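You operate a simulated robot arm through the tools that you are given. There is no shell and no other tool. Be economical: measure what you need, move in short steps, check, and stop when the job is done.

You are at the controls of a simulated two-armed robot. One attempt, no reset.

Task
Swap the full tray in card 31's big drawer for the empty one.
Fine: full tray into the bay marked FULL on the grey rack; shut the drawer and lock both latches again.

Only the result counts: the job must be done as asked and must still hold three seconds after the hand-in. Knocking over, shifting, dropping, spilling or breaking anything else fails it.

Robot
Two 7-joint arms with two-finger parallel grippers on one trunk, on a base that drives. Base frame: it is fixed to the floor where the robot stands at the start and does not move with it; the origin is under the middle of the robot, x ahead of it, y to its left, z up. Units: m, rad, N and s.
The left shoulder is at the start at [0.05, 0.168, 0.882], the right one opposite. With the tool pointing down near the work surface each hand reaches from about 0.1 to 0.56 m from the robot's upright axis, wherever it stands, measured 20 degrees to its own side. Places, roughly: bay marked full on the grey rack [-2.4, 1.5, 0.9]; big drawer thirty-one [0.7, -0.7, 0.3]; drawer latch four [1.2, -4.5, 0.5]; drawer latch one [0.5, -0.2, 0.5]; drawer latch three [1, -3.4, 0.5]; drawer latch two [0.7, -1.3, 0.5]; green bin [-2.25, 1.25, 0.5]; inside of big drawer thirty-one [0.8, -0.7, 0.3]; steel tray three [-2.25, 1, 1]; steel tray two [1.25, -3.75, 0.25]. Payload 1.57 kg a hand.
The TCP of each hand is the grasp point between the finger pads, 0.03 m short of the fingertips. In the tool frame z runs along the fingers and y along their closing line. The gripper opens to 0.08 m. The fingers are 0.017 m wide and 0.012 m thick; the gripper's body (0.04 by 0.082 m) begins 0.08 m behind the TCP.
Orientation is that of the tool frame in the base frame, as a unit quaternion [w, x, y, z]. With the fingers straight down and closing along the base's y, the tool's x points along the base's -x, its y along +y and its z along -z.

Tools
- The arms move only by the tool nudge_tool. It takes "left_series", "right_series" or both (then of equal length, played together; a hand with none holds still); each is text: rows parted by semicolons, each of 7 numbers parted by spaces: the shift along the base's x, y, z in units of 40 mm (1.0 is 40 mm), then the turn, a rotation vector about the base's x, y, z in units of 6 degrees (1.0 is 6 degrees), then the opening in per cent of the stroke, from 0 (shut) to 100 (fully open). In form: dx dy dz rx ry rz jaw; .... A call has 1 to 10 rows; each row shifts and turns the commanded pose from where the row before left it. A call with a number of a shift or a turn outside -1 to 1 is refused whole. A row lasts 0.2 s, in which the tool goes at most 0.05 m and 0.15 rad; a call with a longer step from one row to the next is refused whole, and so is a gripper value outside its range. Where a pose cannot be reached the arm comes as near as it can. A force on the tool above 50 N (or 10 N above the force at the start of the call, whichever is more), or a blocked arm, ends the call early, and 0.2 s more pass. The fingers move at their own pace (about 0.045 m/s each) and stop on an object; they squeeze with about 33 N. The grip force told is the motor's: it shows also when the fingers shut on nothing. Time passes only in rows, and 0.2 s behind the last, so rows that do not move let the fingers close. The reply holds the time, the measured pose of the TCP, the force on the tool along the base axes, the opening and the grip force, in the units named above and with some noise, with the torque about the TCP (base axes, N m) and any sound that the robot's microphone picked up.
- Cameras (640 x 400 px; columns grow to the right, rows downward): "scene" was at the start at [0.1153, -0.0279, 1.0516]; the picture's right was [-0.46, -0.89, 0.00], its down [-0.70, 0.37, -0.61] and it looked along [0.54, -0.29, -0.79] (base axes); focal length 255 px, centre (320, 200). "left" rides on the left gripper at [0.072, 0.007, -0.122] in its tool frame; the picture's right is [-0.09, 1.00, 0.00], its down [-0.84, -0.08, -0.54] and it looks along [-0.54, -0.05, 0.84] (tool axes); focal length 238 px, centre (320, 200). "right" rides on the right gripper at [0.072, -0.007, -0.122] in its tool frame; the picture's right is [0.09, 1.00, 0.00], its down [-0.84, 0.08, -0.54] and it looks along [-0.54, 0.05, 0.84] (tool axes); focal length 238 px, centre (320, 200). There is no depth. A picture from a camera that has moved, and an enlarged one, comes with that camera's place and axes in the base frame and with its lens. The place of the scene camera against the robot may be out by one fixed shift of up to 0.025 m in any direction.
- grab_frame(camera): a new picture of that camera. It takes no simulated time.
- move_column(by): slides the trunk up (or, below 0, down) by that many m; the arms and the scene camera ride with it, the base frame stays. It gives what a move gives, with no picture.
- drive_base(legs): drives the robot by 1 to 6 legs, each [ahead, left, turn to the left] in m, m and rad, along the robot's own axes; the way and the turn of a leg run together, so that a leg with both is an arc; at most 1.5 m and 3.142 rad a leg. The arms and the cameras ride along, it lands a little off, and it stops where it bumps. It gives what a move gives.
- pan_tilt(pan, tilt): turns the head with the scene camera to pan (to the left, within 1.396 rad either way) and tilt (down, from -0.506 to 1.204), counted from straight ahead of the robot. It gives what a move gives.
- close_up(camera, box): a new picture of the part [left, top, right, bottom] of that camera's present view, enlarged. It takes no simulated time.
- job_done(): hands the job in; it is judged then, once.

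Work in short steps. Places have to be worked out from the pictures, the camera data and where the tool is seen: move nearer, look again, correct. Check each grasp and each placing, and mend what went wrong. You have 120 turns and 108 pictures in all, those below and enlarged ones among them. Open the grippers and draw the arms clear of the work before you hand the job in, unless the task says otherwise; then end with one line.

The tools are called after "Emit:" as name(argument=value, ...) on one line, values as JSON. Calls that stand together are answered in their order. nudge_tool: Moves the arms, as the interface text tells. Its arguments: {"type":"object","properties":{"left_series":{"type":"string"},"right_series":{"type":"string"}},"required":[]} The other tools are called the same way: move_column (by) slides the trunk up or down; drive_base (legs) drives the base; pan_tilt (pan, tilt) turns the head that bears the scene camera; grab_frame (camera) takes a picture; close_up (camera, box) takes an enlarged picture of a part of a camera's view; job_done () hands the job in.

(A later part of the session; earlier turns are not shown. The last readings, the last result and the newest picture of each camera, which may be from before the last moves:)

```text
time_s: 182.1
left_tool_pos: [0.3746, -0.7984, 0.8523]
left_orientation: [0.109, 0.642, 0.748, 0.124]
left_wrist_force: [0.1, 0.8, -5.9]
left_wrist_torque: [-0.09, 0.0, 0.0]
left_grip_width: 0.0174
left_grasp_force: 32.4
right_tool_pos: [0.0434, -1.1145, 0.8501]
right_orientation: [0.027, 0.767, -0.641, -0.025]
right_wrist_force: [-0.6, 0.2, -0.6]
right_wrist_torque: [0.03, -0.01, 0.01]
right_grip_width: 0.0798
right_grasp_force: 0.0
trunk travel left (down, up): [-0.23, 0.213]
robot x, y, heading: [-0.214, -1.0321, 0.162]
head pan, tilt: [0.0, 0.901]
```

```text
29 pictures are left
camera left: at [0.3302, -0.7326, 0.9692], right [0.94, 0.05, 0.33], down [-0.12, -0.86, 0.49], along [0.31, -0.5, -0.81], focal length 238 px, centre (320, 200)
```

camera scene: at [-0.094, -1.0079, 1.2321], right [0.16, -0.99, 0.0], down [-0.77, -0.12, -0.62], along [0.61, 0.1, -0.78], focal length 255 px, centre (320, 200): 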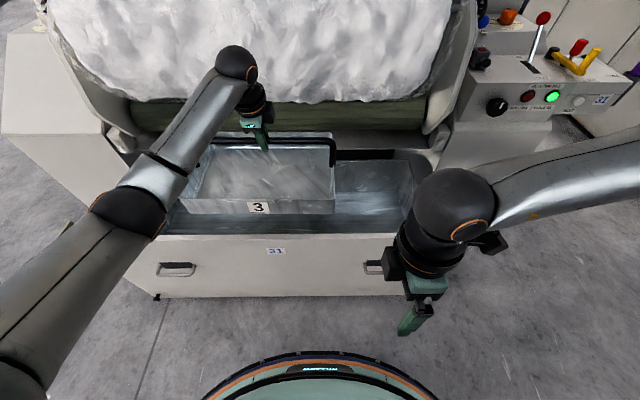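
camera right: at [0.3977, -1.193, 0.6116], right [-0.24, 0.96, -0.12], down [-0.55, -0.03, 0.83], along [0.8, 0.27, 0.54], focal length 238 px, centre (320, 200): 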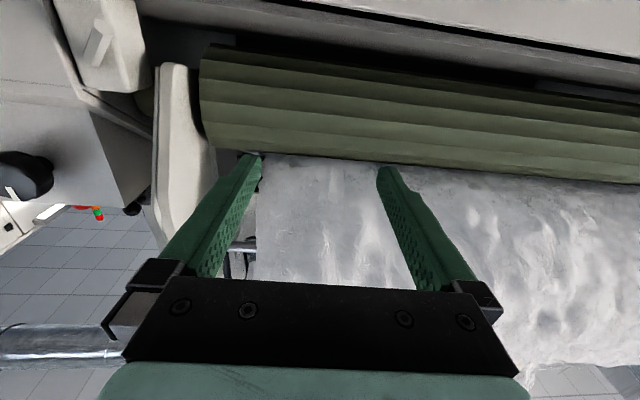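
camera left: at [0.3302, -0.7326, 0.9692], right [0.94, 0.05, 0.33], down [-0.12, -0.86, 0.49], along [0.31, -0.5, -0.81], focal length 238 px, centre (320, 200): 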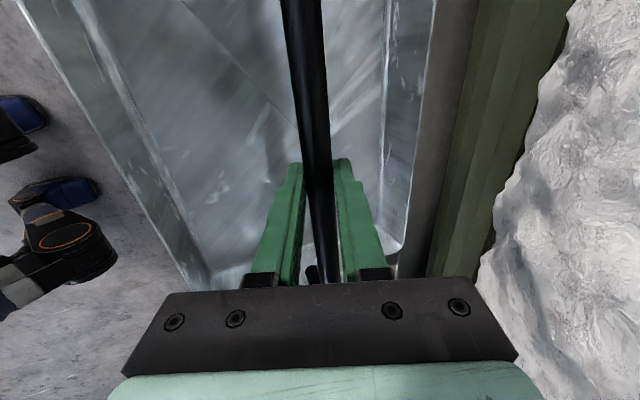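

Tray needs 5 cm more inward; to keep reach, retract the arm 10 cm and drive in 15 cm.

Emit:
nudge_tool(left_series="-0.49 -0.08 0 0 0 0 0;-0.49 -0.08 0 0 0 0 0;-0.49 -0.08 0 0 0 0 0;-0.49 -0.08 0 0 0 0 0;-0.49 -0.08 0 0 0 0 0")

Emit:
drive_base(legs=[[0.15, 0, 0]])

Emit:
grab_frame(camera="scene")

```text
time_s: 183.3
left_tool_pos: [0.2778, -0.8156, 0.8519]
left_orientation: [0.109, 0.642, 0.749, 0.125]
left_wrist_force: [-0.3, 0.9, -5.5]
left_wrist_torque: [-0.07, 0.0, -0.01]
left_grip_width: 0.0174
left_grasp_force: 32.3
right_tool_pos: [0.0439, -1.1145, 0.8505]
right_orientation: [0.026, 0.767, -0.641, -0.024]
right_wrist_force: [-0.3, 0.1, 0.1]
right_wrist_torque: [-0.01, 0.0, -0.03]
right_grip_width: 0.0802
right_grasp_force: 0.0
trunk travel left (down, up): [-0.23, 0.213]
robot x, y, heading: [-0.2181, -1.0311, 0.159]
head pan, tilt: [0.0, 0.901]
```

```text
time_s: 184.7
left_tool_pos: [0.4265, -0.7924, 0.8523]
left_orientation: [0.109, 0.643, 0.748, 0.124]
left_wrist_force: [-0.4, 0.0, -5.8]
left_wrist_torque: [-0.11, -0.03, 0.0]
left_grip_width: 0.0174
left_grasp_force: 32.5
right_tool_pos: [0.1933, -1.0908, 0.8495]
right_orientation: [0.026, 0.767, -0.641, -0.024]
right_wrist_force: [0.1, -0.3, -1.0]
right_wrist_torque: [0.01, 0.02, 0.0]
right_grip_width: 0.08
right_grasp_force: 0.1
trunk travel left (down, up): [-0.23, 0.213]
robot x, y, heading: [-0.0732, -1.01, 0.157]
head pan, tilt: [0.0, 0.901]
```

```text
28 pictures are left
camera scene: at [0.0551, -0.9842, 1.2321], right [0.16, -0.99, 0.0], down [-0.77, -0.12, -0.62], along [0.61, 0.1, -0.78], focal length 255 px, centre (320, 200)
```

scene: 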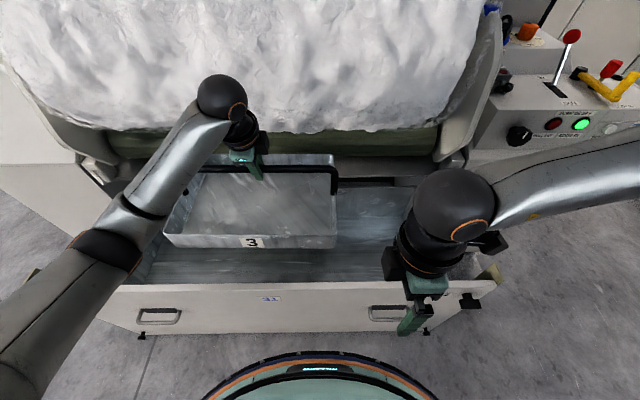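

Depth and lateral now match where tray 1 sat. Lower with the trunk 0.15 m, then the arm toward the drawer floor.

Emit:
move_column(by=-0.15)

Emit:
nudge_tool(left_series="0 0 -0.6 0 0 0 0;0 0 -0.6 0 0 0 0;0 0 -0.6 0 0 0 0;0 0 -0.6 0 0 0 0;0 0 -0.6 0 0 0 0;0 0 -0.6 0 0 0 0;0 0 -0.6 0 0 0 0;0 0 -0.6 0 0 0 0;0 0 -0.6 0 0 0 0")

Emit:
grab_frame(camera="scene")

```text
time_s: 186.4
left_tool_pos: [0.4274, -0.791, 0.7021]
left_orientation: [0.11, 0.643, 0.747, 0.124]
left_wrist_force: [0.6, -0.1, -5.2]
left_wrist_torque: [-0.07, 0.04, -0.03]
left_grip_width: 0.0173
left_grasp_force: 32.2
right_tool_pos: [0.1927, -1.0907, 0.6988]
right_orientation: [0.026, 0.767, -0.641, -0.024]
right_wrist_force: [0.6, 0.6, 1.0]
right_wrist_torque: [0.01, 0.04, -0.01]
right_grip_width: 0.0801
right_grasp_force: 0.0
trunk travel left (down, up): [-0.08, 0.363]
robot x, y, heading: [-0.0681, -1.0073, 0.154]
head pan, tilt: [0.0, 0.901]
```

```text
time_s: 188.4
left_tool_pos: [0.4275, -0.7933, 0.4855]
left_orientation: [0.11, 0.643, 0.747, 0.125]
left_wrist_force: [0.4, 0.1, -5.6]
left_wrist_torque: [-0.09, 0.0, 0.02]
left_grip_width: 0.0174
left_grasp_force: 32.4
right_tool_pos: [0.1935, -1.092, 0.7009]
right_orientation: [0.026, 0.766, -0.641, -0.024]
right_wrist_force: [0.3, 1.1, 0.4]
right_wrist_torque: [-0.02, 0.0, 0.0]
right_grip_width: 0.0799
right_grasp_force: 0.0
trunk travel left (down, up): [-0.08, 0.363]
robot x, y, heading: [-0.0708, -1.0114, 0.155]
head pan, tilt: [0.0, 0.901]
```

```text
27 pictures are left
camera scene: at [0.0547, -0.9843, 1.0822], right [0.16, -0.99, 0.0], down [-0.77, -0.12, -0.62], along [0.61, 0.1, -0.78], focal length 255 px, centre (320, 200)
```

scene: 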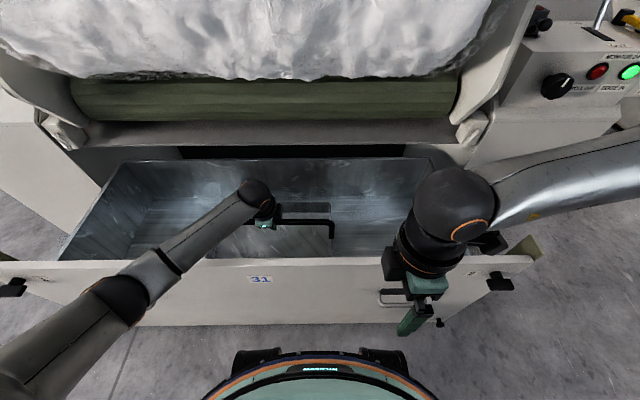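

Tray is inside, nearly down (~4.5 cm to go). Lower gently to contact.

Emit:
nudge_tool(left_series="0 0 -0.3 0 0 0 0;0 0 -0.3 0 0 0 0;0 0 -0.2 0 0 0 0;0 0 0 0 0 0 0")

Emit:
nudge_tool(left_series="0 0 -0.12 0 0 0 0;0 0 -0.12 0 0 0 0;0 0 0 0 0 0 0")

```text
time_s: 189.4
left_tool_pos: [0.4256, -0.7934, 0.4535]
left_orientation: [0.109, 0.642, 0.748, 0.124]
left_wrist_force: [0.0, 0.2, -6.3]
left_wrist_torque: [-0.1, 0.01, 0.0]
left_grip_width: 0.0175
left_grasp_force: 32.6
right_tool_pos: [0.1934, -1.0926, 0.7]
right_orientation: [0.027, 0.767, -0.641, -0.024]
right_wrist_force: [-0.1, -0.5, 0.3]
right_wrist_torque: [-0.03, -0.02, 0.05]
right_grip_width: 0.08
right_grasp_force: 0.1
trunk travel left (down, up): [-0.08, 0.363]
robot x, y, heading: [-0.0751, -1.0082, 0.162]
head pan, tilt: [0.0, 0.901]
```

```text
time_s: 190.2
left_tool_pos: [0.4259, -0.7921, 0.4452]
left_orientation: [0.11, 0.643, 0.747, 0.126]
left_wrist_force: [-1.0, -1.8, -0.3]
left_wrist_torque: [0.89, 0.1, 0.29]
left_grip_width: 0.0176
left_grasp_force: 32.7
right_tool_pos: [0.1938, -1.091, 0.7002]
right_orientation: [0.027, 0.767, -0.641, -0.025]
right_wrist_force: [1.1, -0.8, 0.4]
right_wrist_torque: [0.04, 0.0, 0.0]
right_grip_width: 0.08
right_grasp_force: 0.0
trunk travel left (down, up): [-0.08, 0.363]
robot x, y, heading: [-0.0706, -1.0059, 0.157]
head pan, tilt: [0.0, 0.901]
```

Touching on one side; a few more millimetres, then look.

Emit:
nudge_tool(left_series="0 0 -0.1 0 0 0 0;0 0 -0.08 0 0 0 0;0 0 0 0 0 0 0")

Emit:
close_up(camera="scene", box=[200, 150, 400, 275])

Emit:
grab_frame(camera="left")

```text
time_s: 191.0
left_tool_pos: [0.4287, -0.7917, 0.4422]
left_orientation: [0.114, 0.643, 0.747, 0.128]
left_wrist_force: [-1.0, 2.2, 30.6]
left_wrist_torque: [0.0, -0.12, 0.0]
left_grip_width: 0.0175
left_grasp_force: 32.9
right_tool_pos: [0.1909, -1.0928, 0.7013]
right_orientation: [0.024, 0.767, -0.641, -0.024]
right_wrist_force: [0.5, 0.1, -0.1]
right_wrist_torque: [-0.02, 0.05, 0.0]
right_grip_width: 0.0802
right_grasp_force: 0.0
trunk travel left (down, up): [-0.08, 0.363]
robot x, y, heading: [-0.0677, -1.0085, 0.152]
head pan, tilt: [0.0, 0.901]
```

```text
3.20 times, centred on (300, 212) of scene
camera zoom: at [0.0524, -0.9853, 1.0828], right [0.16, -0.99, 0.0], down [-0.77, -0.12, -0.62], along [0.62, 0.1, -0.78], focal length 816 px, centre (384, 160)
```

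zoom: 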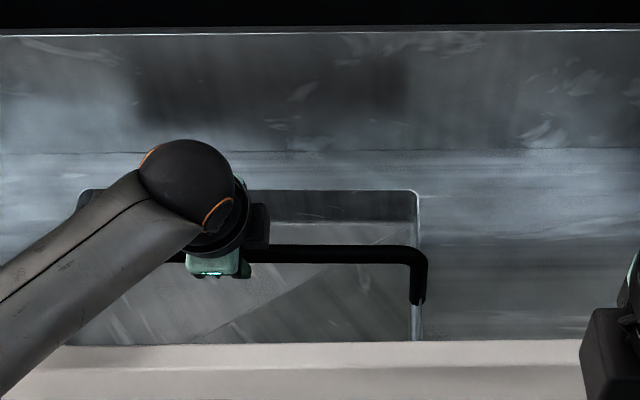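

```text
25 pictures are left
camera left: at [0.3835, -0.7256, 0.5597], right [0.94, 0.05, 0.34], down [-0.13, -0.86, 0.49], along [0.32, -0.5, -0.8], focal length 238 px, centre (320, 200)
```

left: 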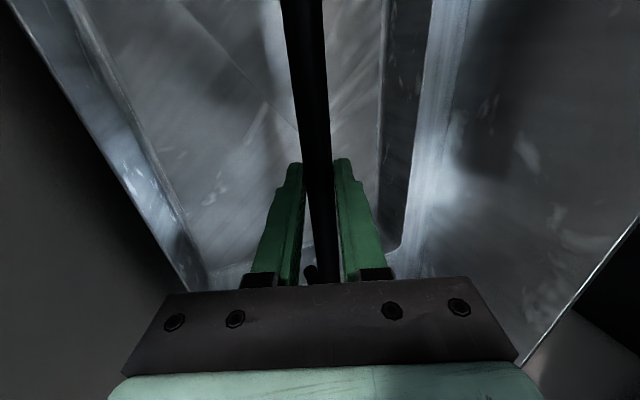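

Resting at the original bail height (0.442). Release, rise straight up with the arm, and then raise the trunk to clear.

Emit:
nudge_tool(left_series="0 0 0.05 0 0 0 60;0 0 0.05 0 0 0 100;0 0 0 0 0 0 100;0 0 0.3 0 0 0 100;0 0 0.6 0 0 0 100;0 0 0.6 0 0 0 100;0 0 0.6 0 0 0 100;0 0 0.6 0 0 0 100;0 0 0.6 0 0 0 100;0 0 0.6 0 0 0 100")

Emit:
move_column(by=0.12)

Emit:
grab_frame(camera="scene")

```text
time_s: 193.2
left_tool_pos: [0.4259, -0.7919, 0.5994]
left_orientation: [0.109, 0.642, 0.749, 0.125]
left_wrist_force: [0.0, 0.5, 0.0]
left_wrist_torque: [0.01, 0.0, -0.01]
left_grip_width: 0.0799
left_grasp_force: 0.0
right_tool_pos: [0.1923, -1.0918, 0.7006]
right_orientation: [0.026, 0.767, -0.641, -0.024]
right_wrist_force: [0.5, -0.1, -0.2]
right_wrist_torque: [0.0, 0.02, 0.01]
right_grip_width: 0.0801
right_grasp_force: 0.2
trunk travel left (down, up): [-0.08, 0.363]
robot x, y, heading: [-0.0695, -1.0106, 0.161]
head pan, tilt: [0.0, 0.901]
```

```text
time_s: 194.7
left_tool_pos: [0.4249, -0.7935, 0.7184]
left_orientation: [0.11, 0.642, 0.748, 0.125]
left_wrist_force: [0.3, 0.3, -0.2]
left_wrist_torque: [0.02, -0.01, 0.0]
left_grip_width: 0.0799
left_grasp_force: 0.1
right_tool_pos: [0.1933, -1.0907, 0.8205]
right_orientation: [0.027, 0.767, -0.641, -0.025]
right_wrist_force: [-0.1, 0.7, 0.1]
right_wrist_torque: [-0.01, -0.01, 0.01]
right_grip_width: 0.08
right_grasp_force: 0.1
trunk travel left (down, up): [-0.2, 0.243]
robot x, y, heading: [-0.0674, -1.0083, 0.156]
head pan, tilt: [0.0, 0.901]
```

```text
24 pictures are left
camera scene: at [0.0544, -0.9845, 1.2022], right [0.16, -0.99, 0.0], down [-0.77, -0.12, -0.62], along [0.61, 0.1, -0.78], focal length 255 px, centre (320, 200)
```

scene: 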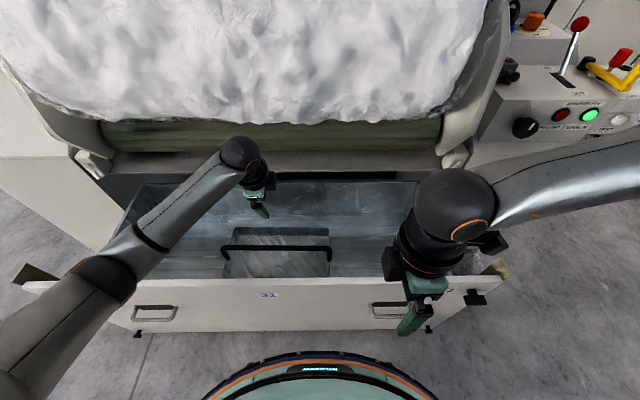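

Empty tray is in the drawer. Back away 0.45 m, then turn the left hand to point forward again.

Emit:
drive_base(legs=[[-0.45, 0, 0]])

Emit:
nudge_tool(left_series="0 0 0 0.157 -0.987 0 50;0 0 0 0.157 -0.987 0 0;0 0 0 0.157 -0.987 0 0;0 0 0 0.157 -0.987 0 0;0 0 0 0.157 -0.987 0 0;0 0 0 0.157 -0.987 0 0")

Emit:
nudge_tool(left_series="0 0 0 0.157 -0.987 0 0;0 0 0 0.157 -0.987 0 0;0 0 0 0.157 -0.987 0 0;0 0 0 0.157 -0.987 0 0;0 0 0 0.157 -0.987 0 0;0 0 0 0.157 -0.987 0 0")

Emit:
move_column(by=-0.2)

Emit:
pan_tilt(pan=0, tilt=0.65)

Emit:
grab_frame(camera="scene")

```text
time_s: 197.4
left_tool_pos: [-0.0184, -0.8613, 0.7183]
left_orientation: [0.108, 0.641, 0.75, 0.125]
left_wrist_force: [-0.2, 0.7, 0.5]
left_wrist_torque: [0.02, 0.02, -0.01]
left_grip_width: 0.0799
left_grasp_force: 0.0
right_tool_pos: [-0.2501, -1.1623, 0.8197]
right_orientation: [0.025, 0.769, -0.638, -0.025]
right_wrist_force: [0.6, 0.3, -0.8]
right_wrist_torque: [-0.01, 0.0, 0.01]
right_grip_width: 0.0799
right_grasp_force: 0.0
trunk travel left (down, up): [-0.2, 0.243]
robot x, y, heading: [-0.5087, -1.0815, 0.168]
head pan, tilt: [0.0, 0.901]
```

```text
time_s: 198.8
left_tool_pos: [-0.0175, -0.8617, 0.7192]
left_orientation: [0.303, 0.575, 0.674, 0.351]
left_wrist_force: [-0.9, -0.2, 0.3]
left_wrist_torque: [0.02, 0.02, 0.03]
left_grip_width: 0.0002
left_grasp_force: 21.3
right_tool_pos: [-0.2487, -1.1619, 0.8208]
right_orientation: [0.026, 0.769, -0.639, -0.024]
right_wrist_force: [0.6, 0.9, 0.3]
right_wrist_torque: [-0.01, -0.01, 0.02]
right_grip_width: 0.0799
right_grasp_force: 0.0
trunk travel left (down, up): [-0.2, 0.243]
robot x, y, heading: [-0.5103, -1.0829, 0.166]
head pan, tilt: [0.0, 0.901]
```

```text
time_s: 200.2
left_tool_pos: [-0.019, -0.8617, 0.7178]
left_orientation: [0.465, 0.455, 0.533, 0.541]
left_wrist_force: [-0.1, 0.0, 0.0]
left_wrist_torque: [-0.04, 0.01, 0.0]
left_grip_width: 0.0002
left_grasp_force: 21.4
right_tool_pos: [-0.2497, -1.1596, 0.8193]
right_orientation: [0.026, 0.769, -0.638, -0.024]
right_wrist_force: [0.3, -0.4, 0.5]
right_wrist_torque: [-0.01, 0.0, -0.02]
right_grip_width: 0.0801
right_grasp_force: 0.0
trunk travel left (down, up): [-0.2, 0.243]
robot x, y, heading: [-0.5152, -1.0822, 0.165]
head pan, tilt: [0.0, 0.901]
```

```text
time_s: 202.4
left_tool_pos: [-0.0182, -0.8604, 0.5188]
left_orientation: [0.464, 0.455, 0.532, 0.542]
left_wrist_force: [-0.2, -0.3, 0.2]
left_wrist_torque: [-0.02, 0.01, -0.02]
left_grip_width: 0.0
left_grasp_force: 21.3
right_tool_pos: [-0.2493, -1.1616, 0.62]
right_orientation: [0.026, 0.769, -0.638, -0.024]
right_wrist_force: [-0.3, 0.7, 0.0]
right_wrist_torque: [-0.02, 0.04, 0.0]
right_grip_width: 0.0798
right_grasp_force: 0.0
trunk travel left (down, up): [0.0, 0.443]
robot x, y, heading: [-0.5116, -1.0849, 0.168]
head pan, tilt: [0.0, 0.901]
```

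```text
time_s: 203.2
left_tool_pos: [-0.0181, -0.8597, 0.5193]
left_orientation: [0.464, 0.456, 0.532, 0.542]
left_wrist_force: [0.1, 0.4, -0.1]
left_wrist_torque: [0.01, 0.0, 0.0]
left_grip_width: 0.0
left_grasp_force: 21.3
right_tool_pos: [-0.25, -1.1606, 0.6195]
right_orientation: [0.027, 0.769, -0.638, -0.024]
right_wrist_force: [-0.2, -0.6, -0.2]
right_wrist_torque: [-0.03, 0.03, 0.0]
right_grip_width: 0.0802
right_grasp_force: 0.0
trunk travel left (down, up): [0.0, 0.443]
robot x, y, heading: [-0.5087, -1.0786, 0.164]
head pan, tilt: [0.0, 0.649]
```

```text
23 pictures are left
camera scene: at [-0.377, -1.0531, 1.0225], right [0.16, -0.99, 0.0], down [-0.6, -0.1, -0.8], along [0.79, 0.13, -0.61], focal length 255 px, centre (320, 200)
```

scene: 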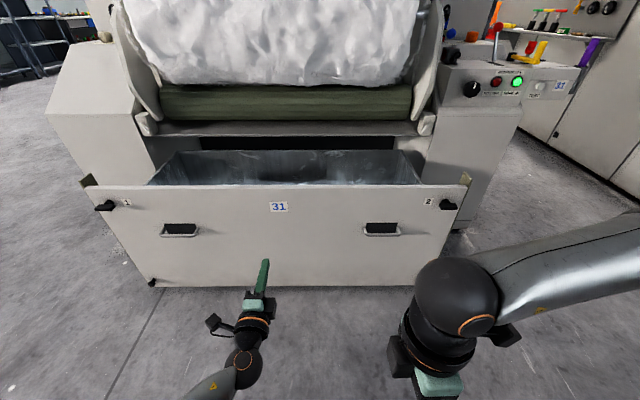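

Hand (fist closed) points at the drawer's middle. Drive ahead 0.5 m, pushing the drawer most of the way in.

Emit:
drive_base(legs=[[0.27, 0, 0], [0.28, 0, 0]])

Emit:
grab_frame(camera="scene")

```text
time_s: 206.7
left_tool_pos: [0.5268, -0.7732, 0.5188]
left_orientation: [0.466, 0.457, 0.531, 0.54]
left_wrist_force: [0.1, -0.3, 0.8]
left_wrist_torque: [0.0, -0.02, 0.0]
left_grip_width: 0.0
left_grasp_force: 21.3
right_tool_pos: [0.2931, -1.0721, 0.6198]
right_orientation: [0.026, 0.767, -0.64, -0.024]
right_wrist_force: [-0.2, 0.3, 0.3]
right_wrist_torque: [0.01, 0.02, 0.04]
right_grip_width: 0.0801
right_grasp_force: 0.1
trunk travel left (down, up): [0.0, 0.443]
robot x, y, heading: [0.034, -0.9921, 0.16]
head pan, tilt: [0.0, 0.649]
```

```text
22 pictures are left
camera scene: at [0.1664, -0.9636, 1.0225], right [0.16, -0.99, 0.0], down [-0.6, -0.1, -0.8], along [0.79, 0.13, -0.6], focal length 255 px, centre (320, 200)
```

scene: 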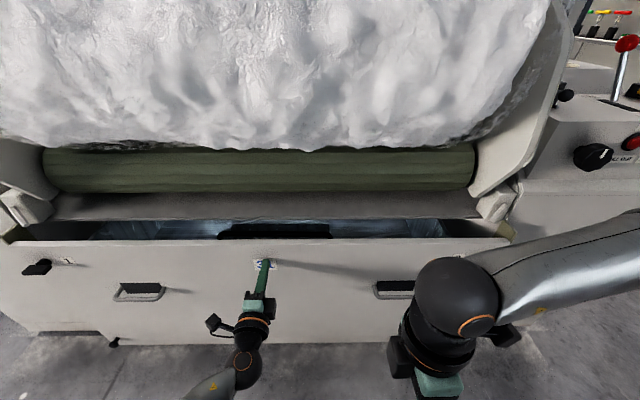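

Nearly shut (~6–7 cm left). Finish with the arm, slowly.

Emit:
nudge_tool(left_series="0.25 0.04 0 0 0 0 0;0.25 0.04 0 0 0 0 0;0.25 0.04 0 0 0 0 0;0.25 0.04 0 0 0 0 0;0.25 0.04 0 0 0 0 0;0.25 0.04 0 0 0 0 0;0.25 0.04 0 0 0 0 0;0.25 0.04 0 0 0 0 0")

Emit:
grab_frame(camera="scene")

```text
time_s: 208.2
left_tool_pos: [0.588, -0.7644, 0.5214]
left_orientation: [0.464, 0.457, 0.53, 0.543]
left_wrist_force: [-13.5, 0.1, 5.9]
left_wrist_torque: [0.05, -0.09, 0.13]
left_grip_width: 0.0001
left_grasp_force: 21.6
right_tool_pos: [0.2937, -1.0737, 0.6201]
right_orientation: [0.026, 0.768, -0.64, -0.024]
right_wrist_force: [0.7, -0.1, -0.2]
right_wrist_torque: [-0.02, -0.01, -0.02]
right_grip_width: 0.0802
right_grasp_force: 0.0
trunk travel left (down, up): [0.0, 0.443]
robot x, y, heading: [0.0294, -0.9911, 0.159]
head pan, tilt: [0.0, 0.649]
stopped in row 7 (left hand): the force on the tool passed its limit (the readings are from after the stop); the commanded pose is now the measured one
```

```text
21 pictures are left
camera scene: at [0.1648, -0.9645, 1.023], right [0.16, -0.99, 0.0], down [-0.6, -0.1, -0.8], along [0.79, 0.13, -0.6], focal length 255 px, centre (320, 200)
```

scene: 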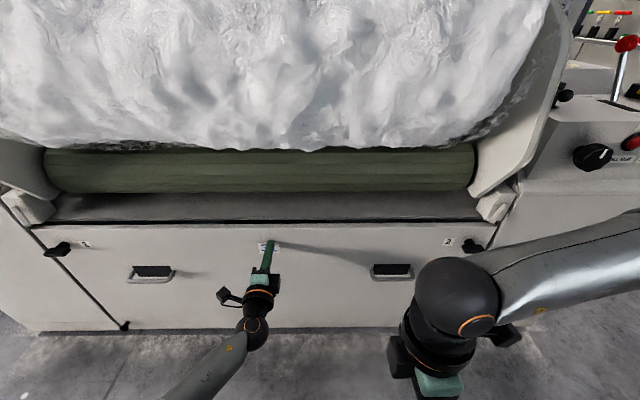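

Drawer is shut (stop force, face flush). Retreat, open the jaws and slide right to latch 2.

Emit:
nudge_tool(left_series="-0.6 -0.1 0 0 0 0 0;-0.8 -0.13 0 0 0 0 50;-0.8 -0.13 0 0 0 0 100;-0.8 -0.13 0 0 0 0 100")

Emit:
drive_base(legs=[[0.03, -0.548, 0.005]])

Emit:
grab_frame(camera="left")

Emit:
grab_frame(camera="scene")

```text
time_s: 209.3
left_tool_pos: [0.4894, -0.6955, 0.5559]
left_orientation: [0.427, 0.401, 0.534, 0.61]
left_wrist_force: [-1.1, 0.0, 0.8]
left_wrist_torque: [0.01, -0.02, -0.04]
left_grip_width: 0.0759
left_grasp_force: 0.1
right_tool_pos: [0.2934, -1.0724, 0.6204]
right_orientation: [0.026, 0.768, -0.64, -0.024]
right_wrist_force: [0.0, 0.4, 0.5]
right_wrist_torque: [-0.02, 0.0, 0.04]
right_grip_width: 0.0802
right_grasp_force: 0.0
trunk travel left (down, up): [0.0, 0.443]
robot x, y, heading: [0.0299, -0.9878, 0.161]
head pan, tilt: [0.0, 0.649]
stopped in row 4 (left hand): the arm was blocked; the commanded pose is now the measured one
```

```text
time_s: 212.5
left_tool_pos: [0.6071, -1.2364, 0.5553]
left_orientation: [0.428, 0.401, 0.534, 0.609]
left_wrist_force: [-0.5, 0.4, -0.4]
left_wrist_torque: [-0.03, -0.02, -0.02]
left_grip_width: 0.0799
left_grasp_force: 0.2
right_tool_pos: [0.4105, -1.6121, 0.62]
right_orientation: [0.027, 0.767, -0.641, -0.024]
right_wrist_force: [-0.2, -0.6, 0.0]
right_wrist_torque: [-0.03, -0.02, 0.01]
right_grip_width: 0.0801
right_grasp_force: 0.1
trunk travel left (down, up): [0.0, 0.443]
robot x, y, heading: [0.149, -1.5293, 0.155]
head pan, tilt: [0.0, 0.649]
```

```text
20 pictures are left
camera left: at [0.468, -1.206, 0.5514], right [-0.06, -0.15, 0.99], down [-0.24, -0.96, -0.16], along [0.97, -0.25, 0.02], focal length 238 px, centre (320, 200)
```

left: 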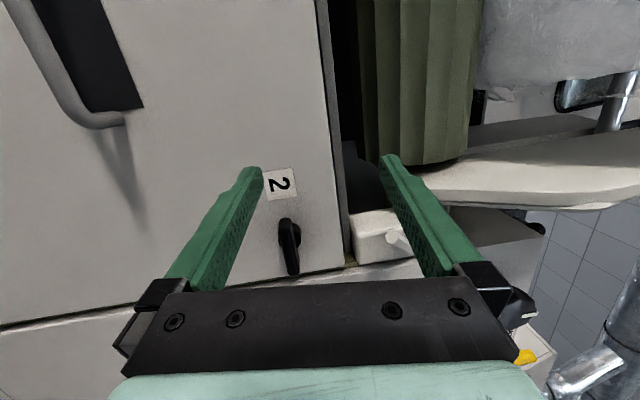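

```text
19 pictures are left
camera scene: at [0.2827, -1.5024, 1.0226], right [0.16, -0.99, 0.0], down [-0.6, -0.1, -0.8], along [0.79, 0.12, -0.61], focal length 255 px, centre (320, 200)
```

scene: 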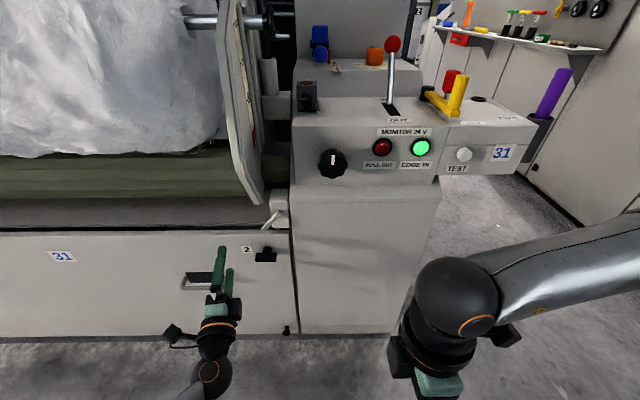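

The retreat was blocked a bit (elbow at its limit), leaving the hand slightly turned. Correct orientation and move to the approach point before lever 2 at (0.606,-1.317,0.521).

Emit:
nudge_tool(left_series="0 -0.4 -0.17 -0.15 0.27 -0.49 100;0 -0.4 -0.17 -0.15 0.27 -0.49 100;0 -0.4 -0.17 -0.15 0.27 -0.49 100;0 -0.4 -0.17 0 0 0 100;0 -0.4 -0.17 0 0 0 100")

Emit:
grab_frame(camera="left")

```text
time_s: 213.7
left_tool_pos: [0.6109, -1.2241, 0.5416]
left_orientation: [0.41, 0.416, 0.543, 0.603]
left_wrist_force: [-0.6, -0.3, -0.3]
left_wrist_torque: [-0.02, 0.01, 0.04]
left_grip_width: 0.0802
left_grasp_force: 0.0
right_tool_pos: [0.4099, -1.6121, 0.62]
right_orientation: [0.027, 0.767, -0.641, -0.024]
right_wrist_force: [-0.2, -0.3, -0.2]
right_wrist_torque: [0.0, -0.03, 0.0]
right_grip_width: 0.08
right_grasp_force: 0.1
trunk travel left (down, up): [0.0, 0.443]
robot x, y, heading: [0.1494, -1.53, 0.16]
head pan, tilt: [0.0, 0.649]
stopped in row 5 (left hand): the arm was blocked; the commanded pose is now the measured one
```

```text
18 pictures are left
camera left: at [0.4725, -1.1953, 0.5444], right [-0.01, -0.16, 0.99], down [-0.24, -0.96, -0.16], along [0.97, -0.24, -0.03], focal length 238 px, centre (320, 200)
```

left: 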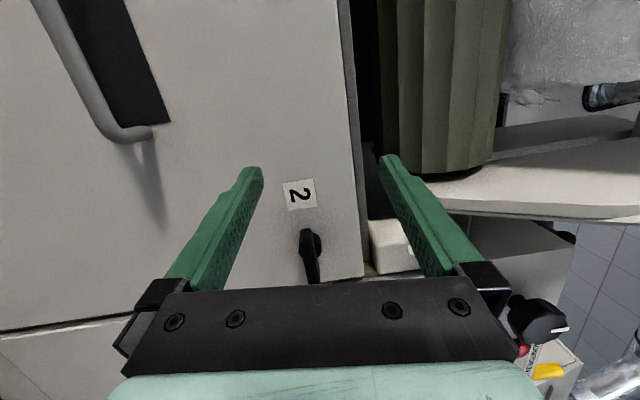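

The arm is blocked close to the body. Give it room: back the base 0.12 m and right 0.08 m, then reach forward with the correction.

Emit:
drive_base(legs=[[-0.12, -0.08, 0]])

Emit:
nudge_tool(left_series="0.4 0.07 0.1 0 0 0 100;0.4 0.07 0.1 0 0 0 100;0.4 0.07 0 -0.15 0.27 -0.49 100;0.4 0.07 0 -0.15 0.27 -0.49 100;0.4 0.07 0 -0.15 0.27 -0.49 100")

```text
time_s: 215.1
left_tool_pos: [0.5053, -1.3236, 0.5399]
left_orientation: [0.41, 0.417, 0.545, 0.601]
left_wrist_force: [-0.4, 0.8, -1.3]
left_wrist_torque: [-0.01, -0.02, -0.01]
left_grip_width: 0.0803
left_grasp_force: 0.0
right_tool_pos: [0.3043, -1.7108, 0.6189]
right_orientation: [0.027, 0.767, -0.641, -0.026]
right_wrist_force: [0.9, 0.9, 0.0]
right_wrist_torque: [0.02, 0.01, 0.03]
right_grip_width: 0.0799
right_grasp_force: 0.0
trunk travel left (down, up): [0.0, 0.443]
robot x, y, heading: [0.0412, -1.6288, 0.155]
head pan, tilt: [0.0, 0.649]
```

```text
time_s: 216.3
left_tool_pos: [0.5872, -1.3094, 0.5479]
left_orientation: [0.442, 0.473, 0.541, 0.538]
left_wrist_force: [0.2, -0.5, -0.6]
left_wrist_torque: [-0.05, 0.02, -0.01]
left_grip_width: 0.0801
left_grasp_force: 0.0
right_tool_pos: [0.3037, -1.711, 0.6197]
right_orientation: [0.026, 0.767, -0.641, -0.024]
right_wrist_force: [-0.1, 0.4, 0.4]
right_wrist_torque: [0.01, 0.01, -0.01]
right_grip_width: 0.0799
right_grasp_force: 0.0
trunk travel left (down, up): [0.0, 0.443]
robot x, y, heading: [0.0436, -1.6271, 0.16]
head pan, tilt: [0.0, 0.649]
```

Free again. Fix the small remaining rotation and line up before the lever.

Emit:
nudge_tool(left_series="0.26 -0.05 -0.22 -0.1 -0.13 0.01 100;0.26 -0.05 -0.22 -0.1 -0.13 0.01 100;0.26 -0.05 -0.23 -0.1 -0.13 0.01 100")

Emit:
grab_frame(camera="left")

Emit:
close_up(camera="scene", box=[160, 180, 340, 292])

```text
time_s: 217.3
left_tool_pos: [0.5997, -1.2504, 0.5151]
left_orientation: [0.403, 0.491, 0.517, 0.574]
left_wrist_force: [0.2, 1.1, 1.6]
left_wrist_torque: [-0.02, 0.12, -0.09]
left_grip_width: 0.0798
left_grasp_force: 0.0
right_tool_pos: [0.304, -1.7124, 0.6233]
right_orientation: [0.025, 0.766, -0.642, -0.024]
right_wrist_force: [-1.4, -0.4, 0.4]
right_wrist_torque: [-0.02, -0.02, 0.0]
right_grip_width: 0.08
right_grasp_force: 0.2
trunk travel left (down, up): [0.0, 0.443]
robot x, y, heading: [0.0437, -1.6301, 0.162]
head pan, tilt: [0.0, 0.649]
stopped in row 3 (left hand): the arm was blocked; the commanded pose is now the measured one
```

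```text
17 pictures are left
camera left: at [0.4665, -1.2062, 0.5349], right [0.06, -0.23, 0.97], down [-0.37, -0.91, -0.19], along [0.93, -0.35, -0.14], focal length 238 px, centre (320, 200)
```

left: 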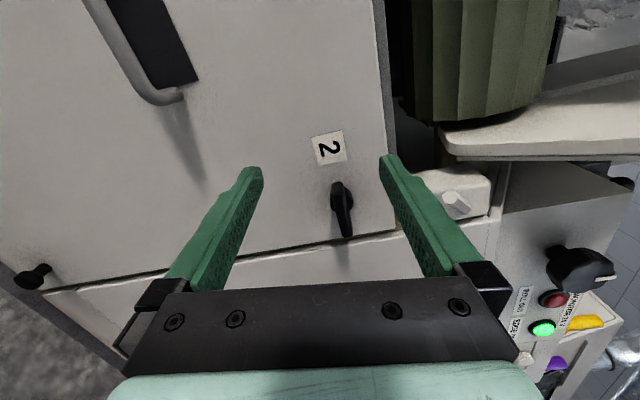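

```text
3.56 times, centred on (250, 236) of scene
camera zoom: at [0.175, -1.6028, 1.0259], right [0.16, -0.99, 0.0], down [-0.6, -0.09, -0.8], along [0.79, 0.13, -0.6], focal length 907 px, centre (569, 72)
```

zoom: 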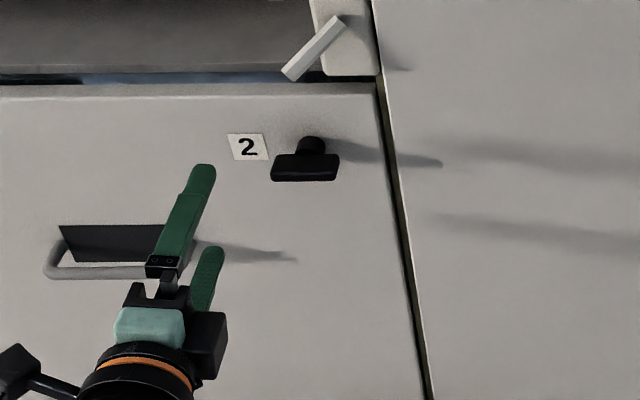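

The low elbow seems to hit the robot's own base with the trunk at its bottom. Raise the trunk 0.1 m, then re-aim the hand.

Emit:
move_column(by=0.1)

Emit:
nudge_tool(left_series="-0.2 -0.3 -0.3 0 0 0 100;-0.1 -0.4 -0.5 0 0 0 100;0 -0.4 -0.5 0 0 0 100;0 -0.3 -0.5 0 0 0 100;0 0 -0.5 0 0 0 100")

Emit:
grab_frame(camera="scene")

```text
time_s: 218.6
left_tool_pos: [0.6007, -1.2557, 0.6121]
left_orientation: [0.407, 0.488, 0.519, 0.572]
left_wrist_force: [1.0, 0.3, -0.8]
left_wrist_torque: [0.03, 0.0, -0.02]
left_grip_width: 0.08
left_grasp_force: 0.0
right_tool_pos: [0.3039, -1.7107, 0.7205]
right_orientation: [0.026, 0.766, -0.642, -0.025]
right_wrist_force: [1.0, 0.3, 0.0]
right_wrist_torque: [0.01, 0.0, -0.02]
right_grip_width: 0.0798
right_grasp_force: 0.1
trunk travel left (down, up): [-0.1, 0.343]
robot x, y, heading: [0.0422, -1.6302, 0.16]
head pan, tilt: [0.0, 0.649]
```

```text
time_s: 219.4
left_tool_pos: [0.5689, -1.2181, 0.5609]
left_orientation: [0.342, 0.527, 0.484, 0.609]
left_wrist_force: [-0.1, 0.7, -0.9]
left_wrist_torque: [-0.03, 0.05, 0.02]
left_grip_width: 0.0797
left_grasp_force: 0.0
right_tool_pos: [0.3045, -1.711, 0.7199]
right_orientation: [0.026, 0.766, -0.642, -0.025]
right_wrist_force: [1.4, 0.3, -0.5]
right_wrist_torque: [0.0, -0.01, 0.0]
right_grip_width: 0.0801
right_grasp_force: 0.0
trunk travel left (down, up): [-0.1, 0.343]
robot x, y, heading: [0.0406, -1.6276, 0.155]
head pan, tilt: [0.0, 0.649]
stopped in row 4 (left hand): the arm was blocked; the commanded pose is now the measured one
```

```text
15 pictures are left
camera scene: at [0.1768, -1.6016, 1.1227], right [0.16, -0.99, 0.0], down [-0.6, -0.09, -0.8], along [0.79, 0.12, -0.6], focal length 255 px, centre (320, 200)
```

scene: 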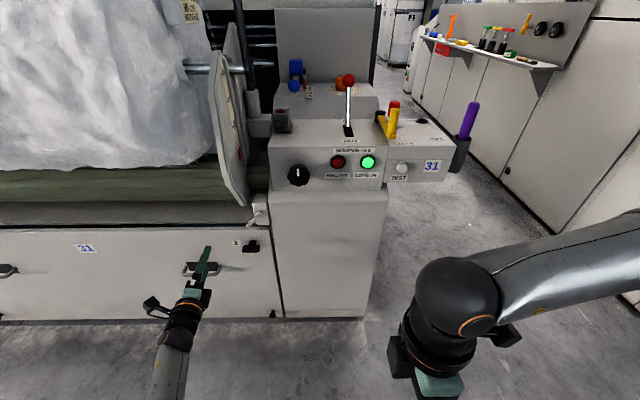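

Blocked again folding inward; I'll work with the arm more stretched: back the base 0.15 m, correct the roll while reaching outward, and use the base for lateral alignment.

Emit:
drive_base(legs=[[-0.15, 0, 0]])

Emit:
nudge_tool(left_series="0.4 0.07 0.3 0 0 0 100;0.4 0.07 0.3 -0.5 -0.15 -0.1 100;0.4 0.07 0.2 -0.5 -0.15 -0.1 100;0.4 0.07 0 -0.5 -0.15 -0.1 100;0.4 0.07 0 -0.5 -0.15 -0.1 100;0 0 0 -0.5 -0.15 -0.1 100;0 0 0 -0.5 -0.15 -0.1 100")

Emit:
grab_frame(camera="scene")

```text
time_s: 220.8
left_tool_pos: [0.4193, -1.2404, 0.5605]
left_orientation: [0.341, 0.528, 0.484, 0.608]
left_wrist_force: [0.1, 0.8, 0.1]
left_wrist_torque: [-0.02, -0.02, 0.0]
left_grip_width: 0.0802
left_grasp_force: 0.0
right_tool_pos: [0.1547, -1.734, 0.7204]
right_orientation: [0.027, 0.767, -0.641, -0.025]
right_wrist_force: [-0.7, -0.2, 0.1]
right_wrist_torque: [-0.01, -0.03, 0.0]
right_grip_width: 0.08
right_grasp_force: 0.1
trunk travel left (down, up): [-0.1, 0.343]
robot x, y, heading: [-0.1063, -1.6576, 0.159]
head pan, tilt: [0.0, 0.649]
```

```text
time_s: 222.4
left_tool_pos: [0.4999, -1.2278, 0.5915]
left_orientation: [0.462, 0.453, 0.54, 0.538]
left_wrist_force: [-0.8, -0.2, -0.5]
left_wrist_torque: [0.0, 0.01, 0.0]
left_grip_width: 0.0798
left_grasp_force: 0.0
right_tool_pos: [0.1544, -1.735, 0.7201]
right_orientation: [0.026, 0.767, -0.641, -0.024]
right_wrist_force: [-0.3, 0.3, -0.9]
right_wrist_torque: [-0.01, 0.02, 0.0]
right_grip_width: 0.0801
right_grasp_force: 0.0
trunk travel left (down, up): [-0.1, 0.343]
robot x, y, heading: [-0.1084, -1.6534, 0.159]
head pan, tilt: [0.0, 0.649]
```

```text
14 pictures are left
camera scene: at [0.0273, -1.6253, 1.1227], right [0.16, -0.99, 0.0], down [-0.6, -0.09, -0.8], along [0.79, 0.12, -0.6], focal length 255 px, centre (320, 200)
```

scene: 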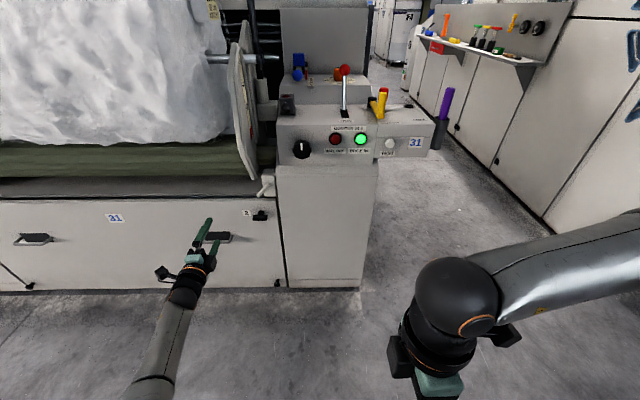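

Orientation is right again. Lower 7 cm, then align with the base (right 0.106, ahead 0.09).

Emit:
nudge_tool(left_series="0 0 -0.44 0 0 0 100;0 0 -0.44 0 0 0 100;0 0 -0.44 0 0 0 100;0 0 -0.44 0 0 0 100")

Emit:
drive_base(legs=[[0.09, -0.106, 0.005]])

Emit:
grab_frame(camera="left")

```text
time_s: 223.4
left_tool_pos: [0.4971, -1.2308, 0.5263]
left_orientation: [0.462, 0.454, 0.54, 0.538]
left_wrist_force: [0.3, 0.0, 0.4]
left_wrist_torque: [-0.03, 0.05, 0.01]
left_grip_width: 0.0801
left_grasp_force: 0.1
left hand out of reach, approached as far as the arm can: row 4
right_tool_pos: [0.1553, -1.7343, 0.7203]
right_orientation: [0.027, 0.767, -0.641, -0.025]
right_wrist_force: [-1.1, -0.6, -0.4]
right_wrist_torque: [-0.02, -0.03, -0.02]
right_grip_width: 0.0799
right_grasp_force: 0.0
trunk travel left (down, up): [-0.1, 0.343]
robot x, y, heading: [-0.1074, -1.6545, 0.154]
head pan, tilt: [0.0, 0.649]
```

```text
time_s: 224.7
left_tool_pos: [0.599, -1.3162, 0.5263]
left_orientation: [0.459, 0.452, 0.541, 0.541]
left_wrist_force: [0.0, -0.8, 0.5]
left_wrist_torque: [0.01, 0.0, 0.01]
left_grip_width: 0.0801
left_grasp_force: 0.0
right_tool_pos: [0.2602, -1.8226, 0.7198]
right_orientation: [0.027, 0.769, -0.638, -0.024]
right_wrist_force: [-0.5, 0.0, -0.5]
right_wrist_torque: [0.03, 0.04, -0.01]
right_grip_width: 0.0801
right_grasp_force: 0.0
trunk travel left (down, up): [-0.1, 0.343]
robot x, y, heading: [-0.0012, -1.7444, 0.167]
head pan, tilt: [0.0, 0.649]
```

```text
13 pictures are left
camera left: at [0.4658, -1.2659, 0.5327], right [0.01, -0.08, 1.0], down [-0.39, -0.92, -0.07], along [0.92, -0.39, -0.04], focal length 238 px, centre (320, 200)
```

left: 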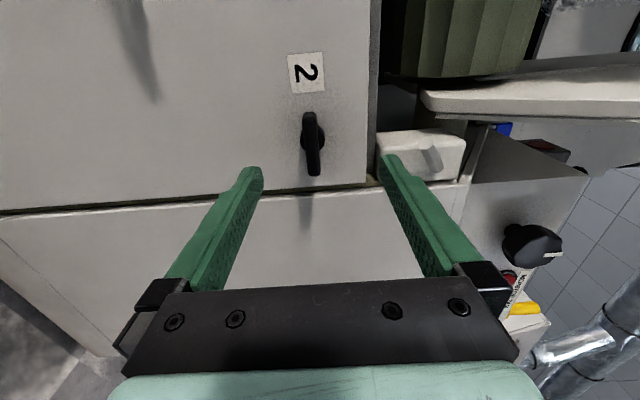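

Lined up with lever 2. Trunk down 5 mm and drive ahead 7.5 cm to straddle it.

Emit:
move_column(by=-0.006)

Emit:
drive_base(legs=[[0.072, 0, 0]])

Emit:
close_up(camera="scene", box=[140, 180, 320, 292])

```text
time_s: 225.3
left_tool_pos: [0.5988, -1.3165, 0.5193]
left_orientation: [0.459, 0.452, 0.542, 0.54]
left_wrist_force: [-0.9, -0.5, -0.1]
left_wrist_torque: [0.02, -0.02, 0.02]
left_grip_width: 0.0803
left_grasp_force: 0.1
right_tool_pos: [0.2609, -1.8221, 0.7138]
right_orientation: [0.026, 0.769, -0.638, -0.025]
right_wrist_force: [-0.3, -1.1, 0.5]
right_wrist_torque: [0.03, -0.01, -0.01]
right_grip_width: 0.0798
right_grasp_force: 0.1
trunk travel left (down, up): [-0.094, 0.349]
robot x, y, heading: [-0.0002, -1.7435, 0.162]
head pan, tilt: [0.0, 0.649]
```

```text
time_s: 226.3
left_tool_pos: [0.6706, -1.3041, 0.5204]
left_orientation: [0.459, 0.453, 0.542, 0.539]
left_wrist_force: [0.3, 0.1, 0.9]
left_wrist_torque: [-0.01, 0.0, -0.01]
left_grip_width: 0.0799
left_grasp_force: 0.0
right_tool_pos: [0.3334, -1.8104, 0.7137]
right_orientation: [0.027, 0.769, -0.638, -0.024]
right_wrist_force: [0.3, 0.0, 0.6]
right_wrist_torque: [-0.01, 0.04, 0.01]
right_grip_width: 0.0802
right_grasp_force: 0.0
trunk travel left (down, up): [-0.094, 0.349]
robot x, y, heading: [0.071, -1.7277, 0.163]
head pan, tilt: [0.0, 0.649]
```

```text
3.56 times, centred on (230, 236) of scene
camera zoom: at [0.2046, -1.7024, 1.1167], right [0.16, -0.99, 0.0], down [-0.6, -0.1, -0.8], along [0.79, 0.13, -0.6], focal length 907 px, centre (640, 72)
```

zoom: 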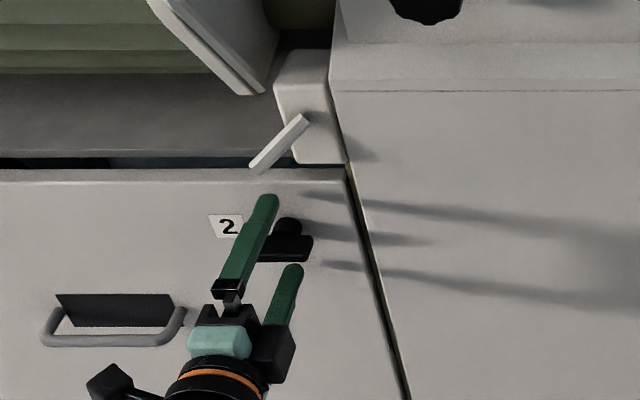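

Straddled at almost the earlier grip point. Close, then turn back counter-clockwise.

Emit:
nudge_tool(left_series="0.08 0.01 0 0 0 0 0;0 0 0 0 0 0 0;0 0 0 0 0 0 0;0 0 0 0 0 0 0;0 0 0 0 0 0 0;0 0 0 -0.98 -0.17 0 0;0 0 0 -0.98 -0.17 0 0;0 0 0 -0.98 -0.17 0 0")

```text
time_s: 228.1
left_tool_pos: [0.675, -1.3043, 0.5198]
left_orientation: [0.537, 0.361, 0.607, 0.461]
left_wrist_force: [0.7, -1.6, -4.4]
left_wrist_torque: [-0.02, 0.26, -0.07]
left_grip_width: 0.0119
left_grasp_force: 29.3
right_tool_pos: [0.3328, -1.8101, 0.7153]
right_orientation: [0.026, 0.769, -0.639, -0.024]
right_wrist_force: [0.3, 0.4, -0.4]
right_wrist_torque: [-0.01, -0.03, 0.0]
right_grip_width: 0.0798
right_grasp_force: 0.1
trunk travel left (down, up): [-0.094, 0.349]
robot x, y, heading: [0.0705, -1.7282, 0.164]
head pan, tilt: [0.0, 0.649]
```

Lever is turning smoothly (12 mm grip). Continue to vertical, then a bit on to feel the stop.

Emit:
nudge_tool(left_series="0 0 0 -0.98 -0.17 0 0;0 0 0 -0.98 -0.17 0 0;0 0 0 -0.98 -0.17 0 0;0 0 0 -0.98 -0.17 0 0;0 0 0 -0.98 -0.17 0 0;0 0 0 -0.98 -0.17 0 0;0 0 0 -0.98 -0.17 0 0;0 0 0 -0.98 -0.17 0 0")

Emit:
nudge_tool(left_series="0 0 0 -0.98 -0.17 0 0;0 0 0 -0.98 -0.17 0 0;0 0 0 -0.98 -0.17 0 0;0 0 0 -0.98 -0.17 0 0;0 0 0 -0.98 -0.17 0 0")

Emit:
close_up(camera="scene", box=[140, 180, 320, 292])

```text
time_s: 229.9
left_tool_pos: [0.6748, -1.3038, 0.5188]
left_orientation: [0.676, 0.084, 0.702, 0.205]
left_wrist_force: [6.3, -4.8, -14.2]
left_wrist_torque: [0.09, -0.47, -0.82]
left_grip_width: 0.0121
left_grasp_force: 29.1
right_tool_pos: [0.3331, -1.811, 0.7134]
right_orientation: [0.027, 0.769, -0.638, -0.025]
right_wrist_force: [0.1, 0.8, -0.1]
right_wrist_torque: [-0.02, -0.02, 0.01]
right_grip_width: 0.0799
right_grasp_force: 0.0
trunk travel left (down, up): [-0.094, 0.349]
robot x, y, heading: [0.0738, -1.7296, 0.161]
head pan, tilt: [0.0, 0.649]
```

```text
time_s: 231.1
left_tool_pos: [0.6744, -1.3049, 0.5199]
left_orientation: [0.706, -0.098, 0.701, 0.025]
left_wrist_force: [-2.8, -12.4, -10.3]
left_wrist_torque: [0.59, 0.42, -0.79]
left_grip_width: 0.0133
left_grasp_force: 30.1
right_tool_pos: [0.3334, -1.8105, 0.713]
right_orientation: [0.027, 0.769, -0.638, -0.025]
right_wrist_force: [0.1, 0.4, -0.3]
right_wrist_torque: [0.01, 0.01, 0.0]
right_grip_width: 0.0799
right_grasp_force: 0.1
trunk travel left (down, up): [-0.094, 0.349]
robot x, y, heading: [0.0699, -1.7295, 0.164]
head pan, tilt: [0.0, 0.649]
```

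```text
3.56 times, centred on (230, 236) of scene
camera zoom: at [0.2054, -1.7024, 1.1166], right [0.16, -0.99, 0.0], down [-0.6, -0.1, -0.8], along [0.79, 0.13, -0.61], focal length 907 px, centre (640, 72)
```

zoom: 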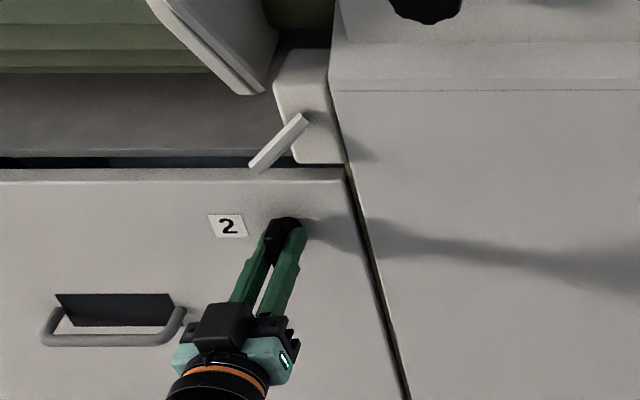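

Stop felt: latch 2 is locked vertical. Ease off, open, back the base straight out, and roll the hand back for latch 1.

Emit:
nudge_tool(left_series="0 0 0 0.8 0.14 0 0;0 0 0 0 0 0 60;0 0 0 0 0 0 100;0 0 0 0 0 0 100")

Emit:
drive_base(legs=[[-0.1, 0, 0]])

Emit:
nudge_tool(left_series="0 0 0 0.98 0.17 0 100;0 0 0 0.98 0.17 0 100;0 0 0 0.98 0.17 0 100;0 0 0 0.98 0.17 0 100;0 0 0 0.98 0.17 0 100;0 0 0 0.98 0.17 0 100;0 0 0 0.98 0.17 0 100;0 0 0 0.98 0.17 0 100")

Emit:
nudge_tool(left_series="0 0 0 0.98 0.17 0 100;0 0 0 0.98 0.17 0 100;0 0 0 0.98 0.17 0 100;0 0 0 0.98 0.17 0 100;0 0 0 0.98 0.17 0 100;0 0 0 0.98 0.17 0 100;0 0 0 0.98 0.17 0 100")

Emit:
close_up(camera="scene", box=[140, 160, 340, 285])

```text
time_s: 232.1
left_tool_pos: [0.6753, -1.3032, 0.5221]
left_orientation: [0.705, -0.07, 0.703, 0.057]
left_wrist_force: [0.5, 0.5, 0.6]
left_wrist_torque: [0.02, 0.02, -0.02]
left_grip_width: 0.0801
left_grasp_force: 0.2
right_tool_pos: [0.3331, -1.8098, 0.7141]
right_orientation: [0.025, 0.769, -0.638, -0.024]
right_wrist_force: [-0.4, -0.5, -0.3]
right_wrist_torque: [0.0, 0.01, 0.0]
right_grip_width: 0.0803
right_grasp_force: 0.0
trunk travel left (down, up): [-0.094, 0.349]
robot x, y, heading: [0.0729, -1.732, 0.164]
head pan, tilt: [0.0, 0.649]
```

```text
time_s: 233.3
left_tool_pos: [0.5789, -1.3197, 0.5205]
left_orientation: [0.705, -0.068, 0.704, 0.054]
left_wrist_force: [0.4, -1.1, 0.0]
left_wrist_torque: [-0.01, 0.04, -0.04]
left_grip_width: 0.08
left_grasp_force: 0.0
right_tool_pos: [0.2361, -1.8281, 0.7143]
right_orientation: [0.026, 0.767, -0.64, -0.025]
right_wrist_force: [-0.7, 0.5, 0.7]
right_wrist_torque: [0.01, 0.0, 0.01]
right_grip_width: 0.08
right_grasp_force: 0.1
trunk travel left (down, up): [-0.094, 0.349]
robot x, y, heading: [-0.0252, -1.7487, 0.165]
head pan, tilt: [0.0, 0.649]
```

```text
time_s: 235.1
left_tool_pos: [0.5778, -1.3214, 0.5205]
left_orientation: [0.623, 0.223, 0.671, 0.336]
left_wrist_force: [0.9, -0.3, -0.3]
left_wrist_torque: [0.02, 0.04, 0.0]
left_grip_width: 0.0798
left_grasp_force: 0.1
right_tool_pos: [0.2349, -1.8269, 0.7145]
right_orientation: [0.026, 0.768, -0.639, -0.024]
right_wrist_force: [0.5, -0.4, 0.8]
right_wrist_torque: [0.02, 0.04, 0.01]
right_grip_width: 0.0801
right_grasp_force: 0.0
trunk travel left (down, up): [-0.094, 0.349]
robot x, y, heading: [-0.0237, -1.7448, 0.163]
head pan, tilt: [0.0, 0.649]
```

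```text
time_s: 236.7
left_tool_pos: [0.5781, -1.3211, 0.5207]
left_orientation: [0.463, 0.448, 0.546, 0.535]
left_wrist_force: [0.0, 0.5, 0.1]
left_wrist_torque: [0.0, -0.02, 0.01]
left_grip_width: 0.0803
left_grasp_force: 0.0
right_tool_pos: [0.2355, -1.8272, 0.7141]
right_orientation: [0.026, 0.768, -0.639, -0.025]
right_wrist_force: [0.1, -0.3, 0.0]
right_wrist_torque: [-0.03, 0.03, -0.01]
right_grip_width: 0.0801
right_grasp_force: 0.0
trunk travel left (down, up): [-0.094, 0.349]
robot x, y, heading: [-0.0246, -1.7459, 0.165]
head pan, tilt: [0.0, 0.649]
```

```text
3.20 times, centred on (240, 222) of scene
camera zoom: at [0.1079, -1.7188, 1.1167], right [0.16, -0.99, 0.0], down [-0.6, -0.1, -0.8], along [0.79, 0.13, -0.6], focal length 816 px, centre (576, 128)
```

zoom: 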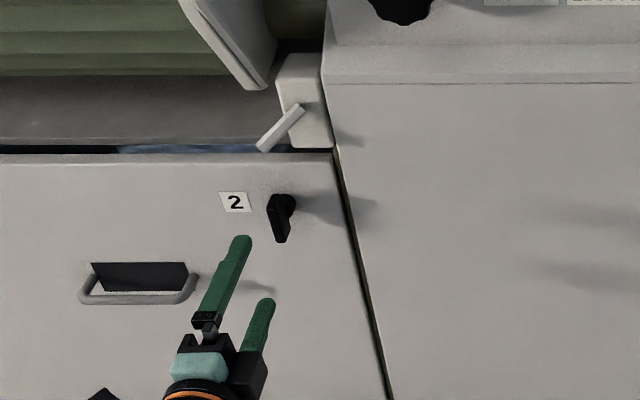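

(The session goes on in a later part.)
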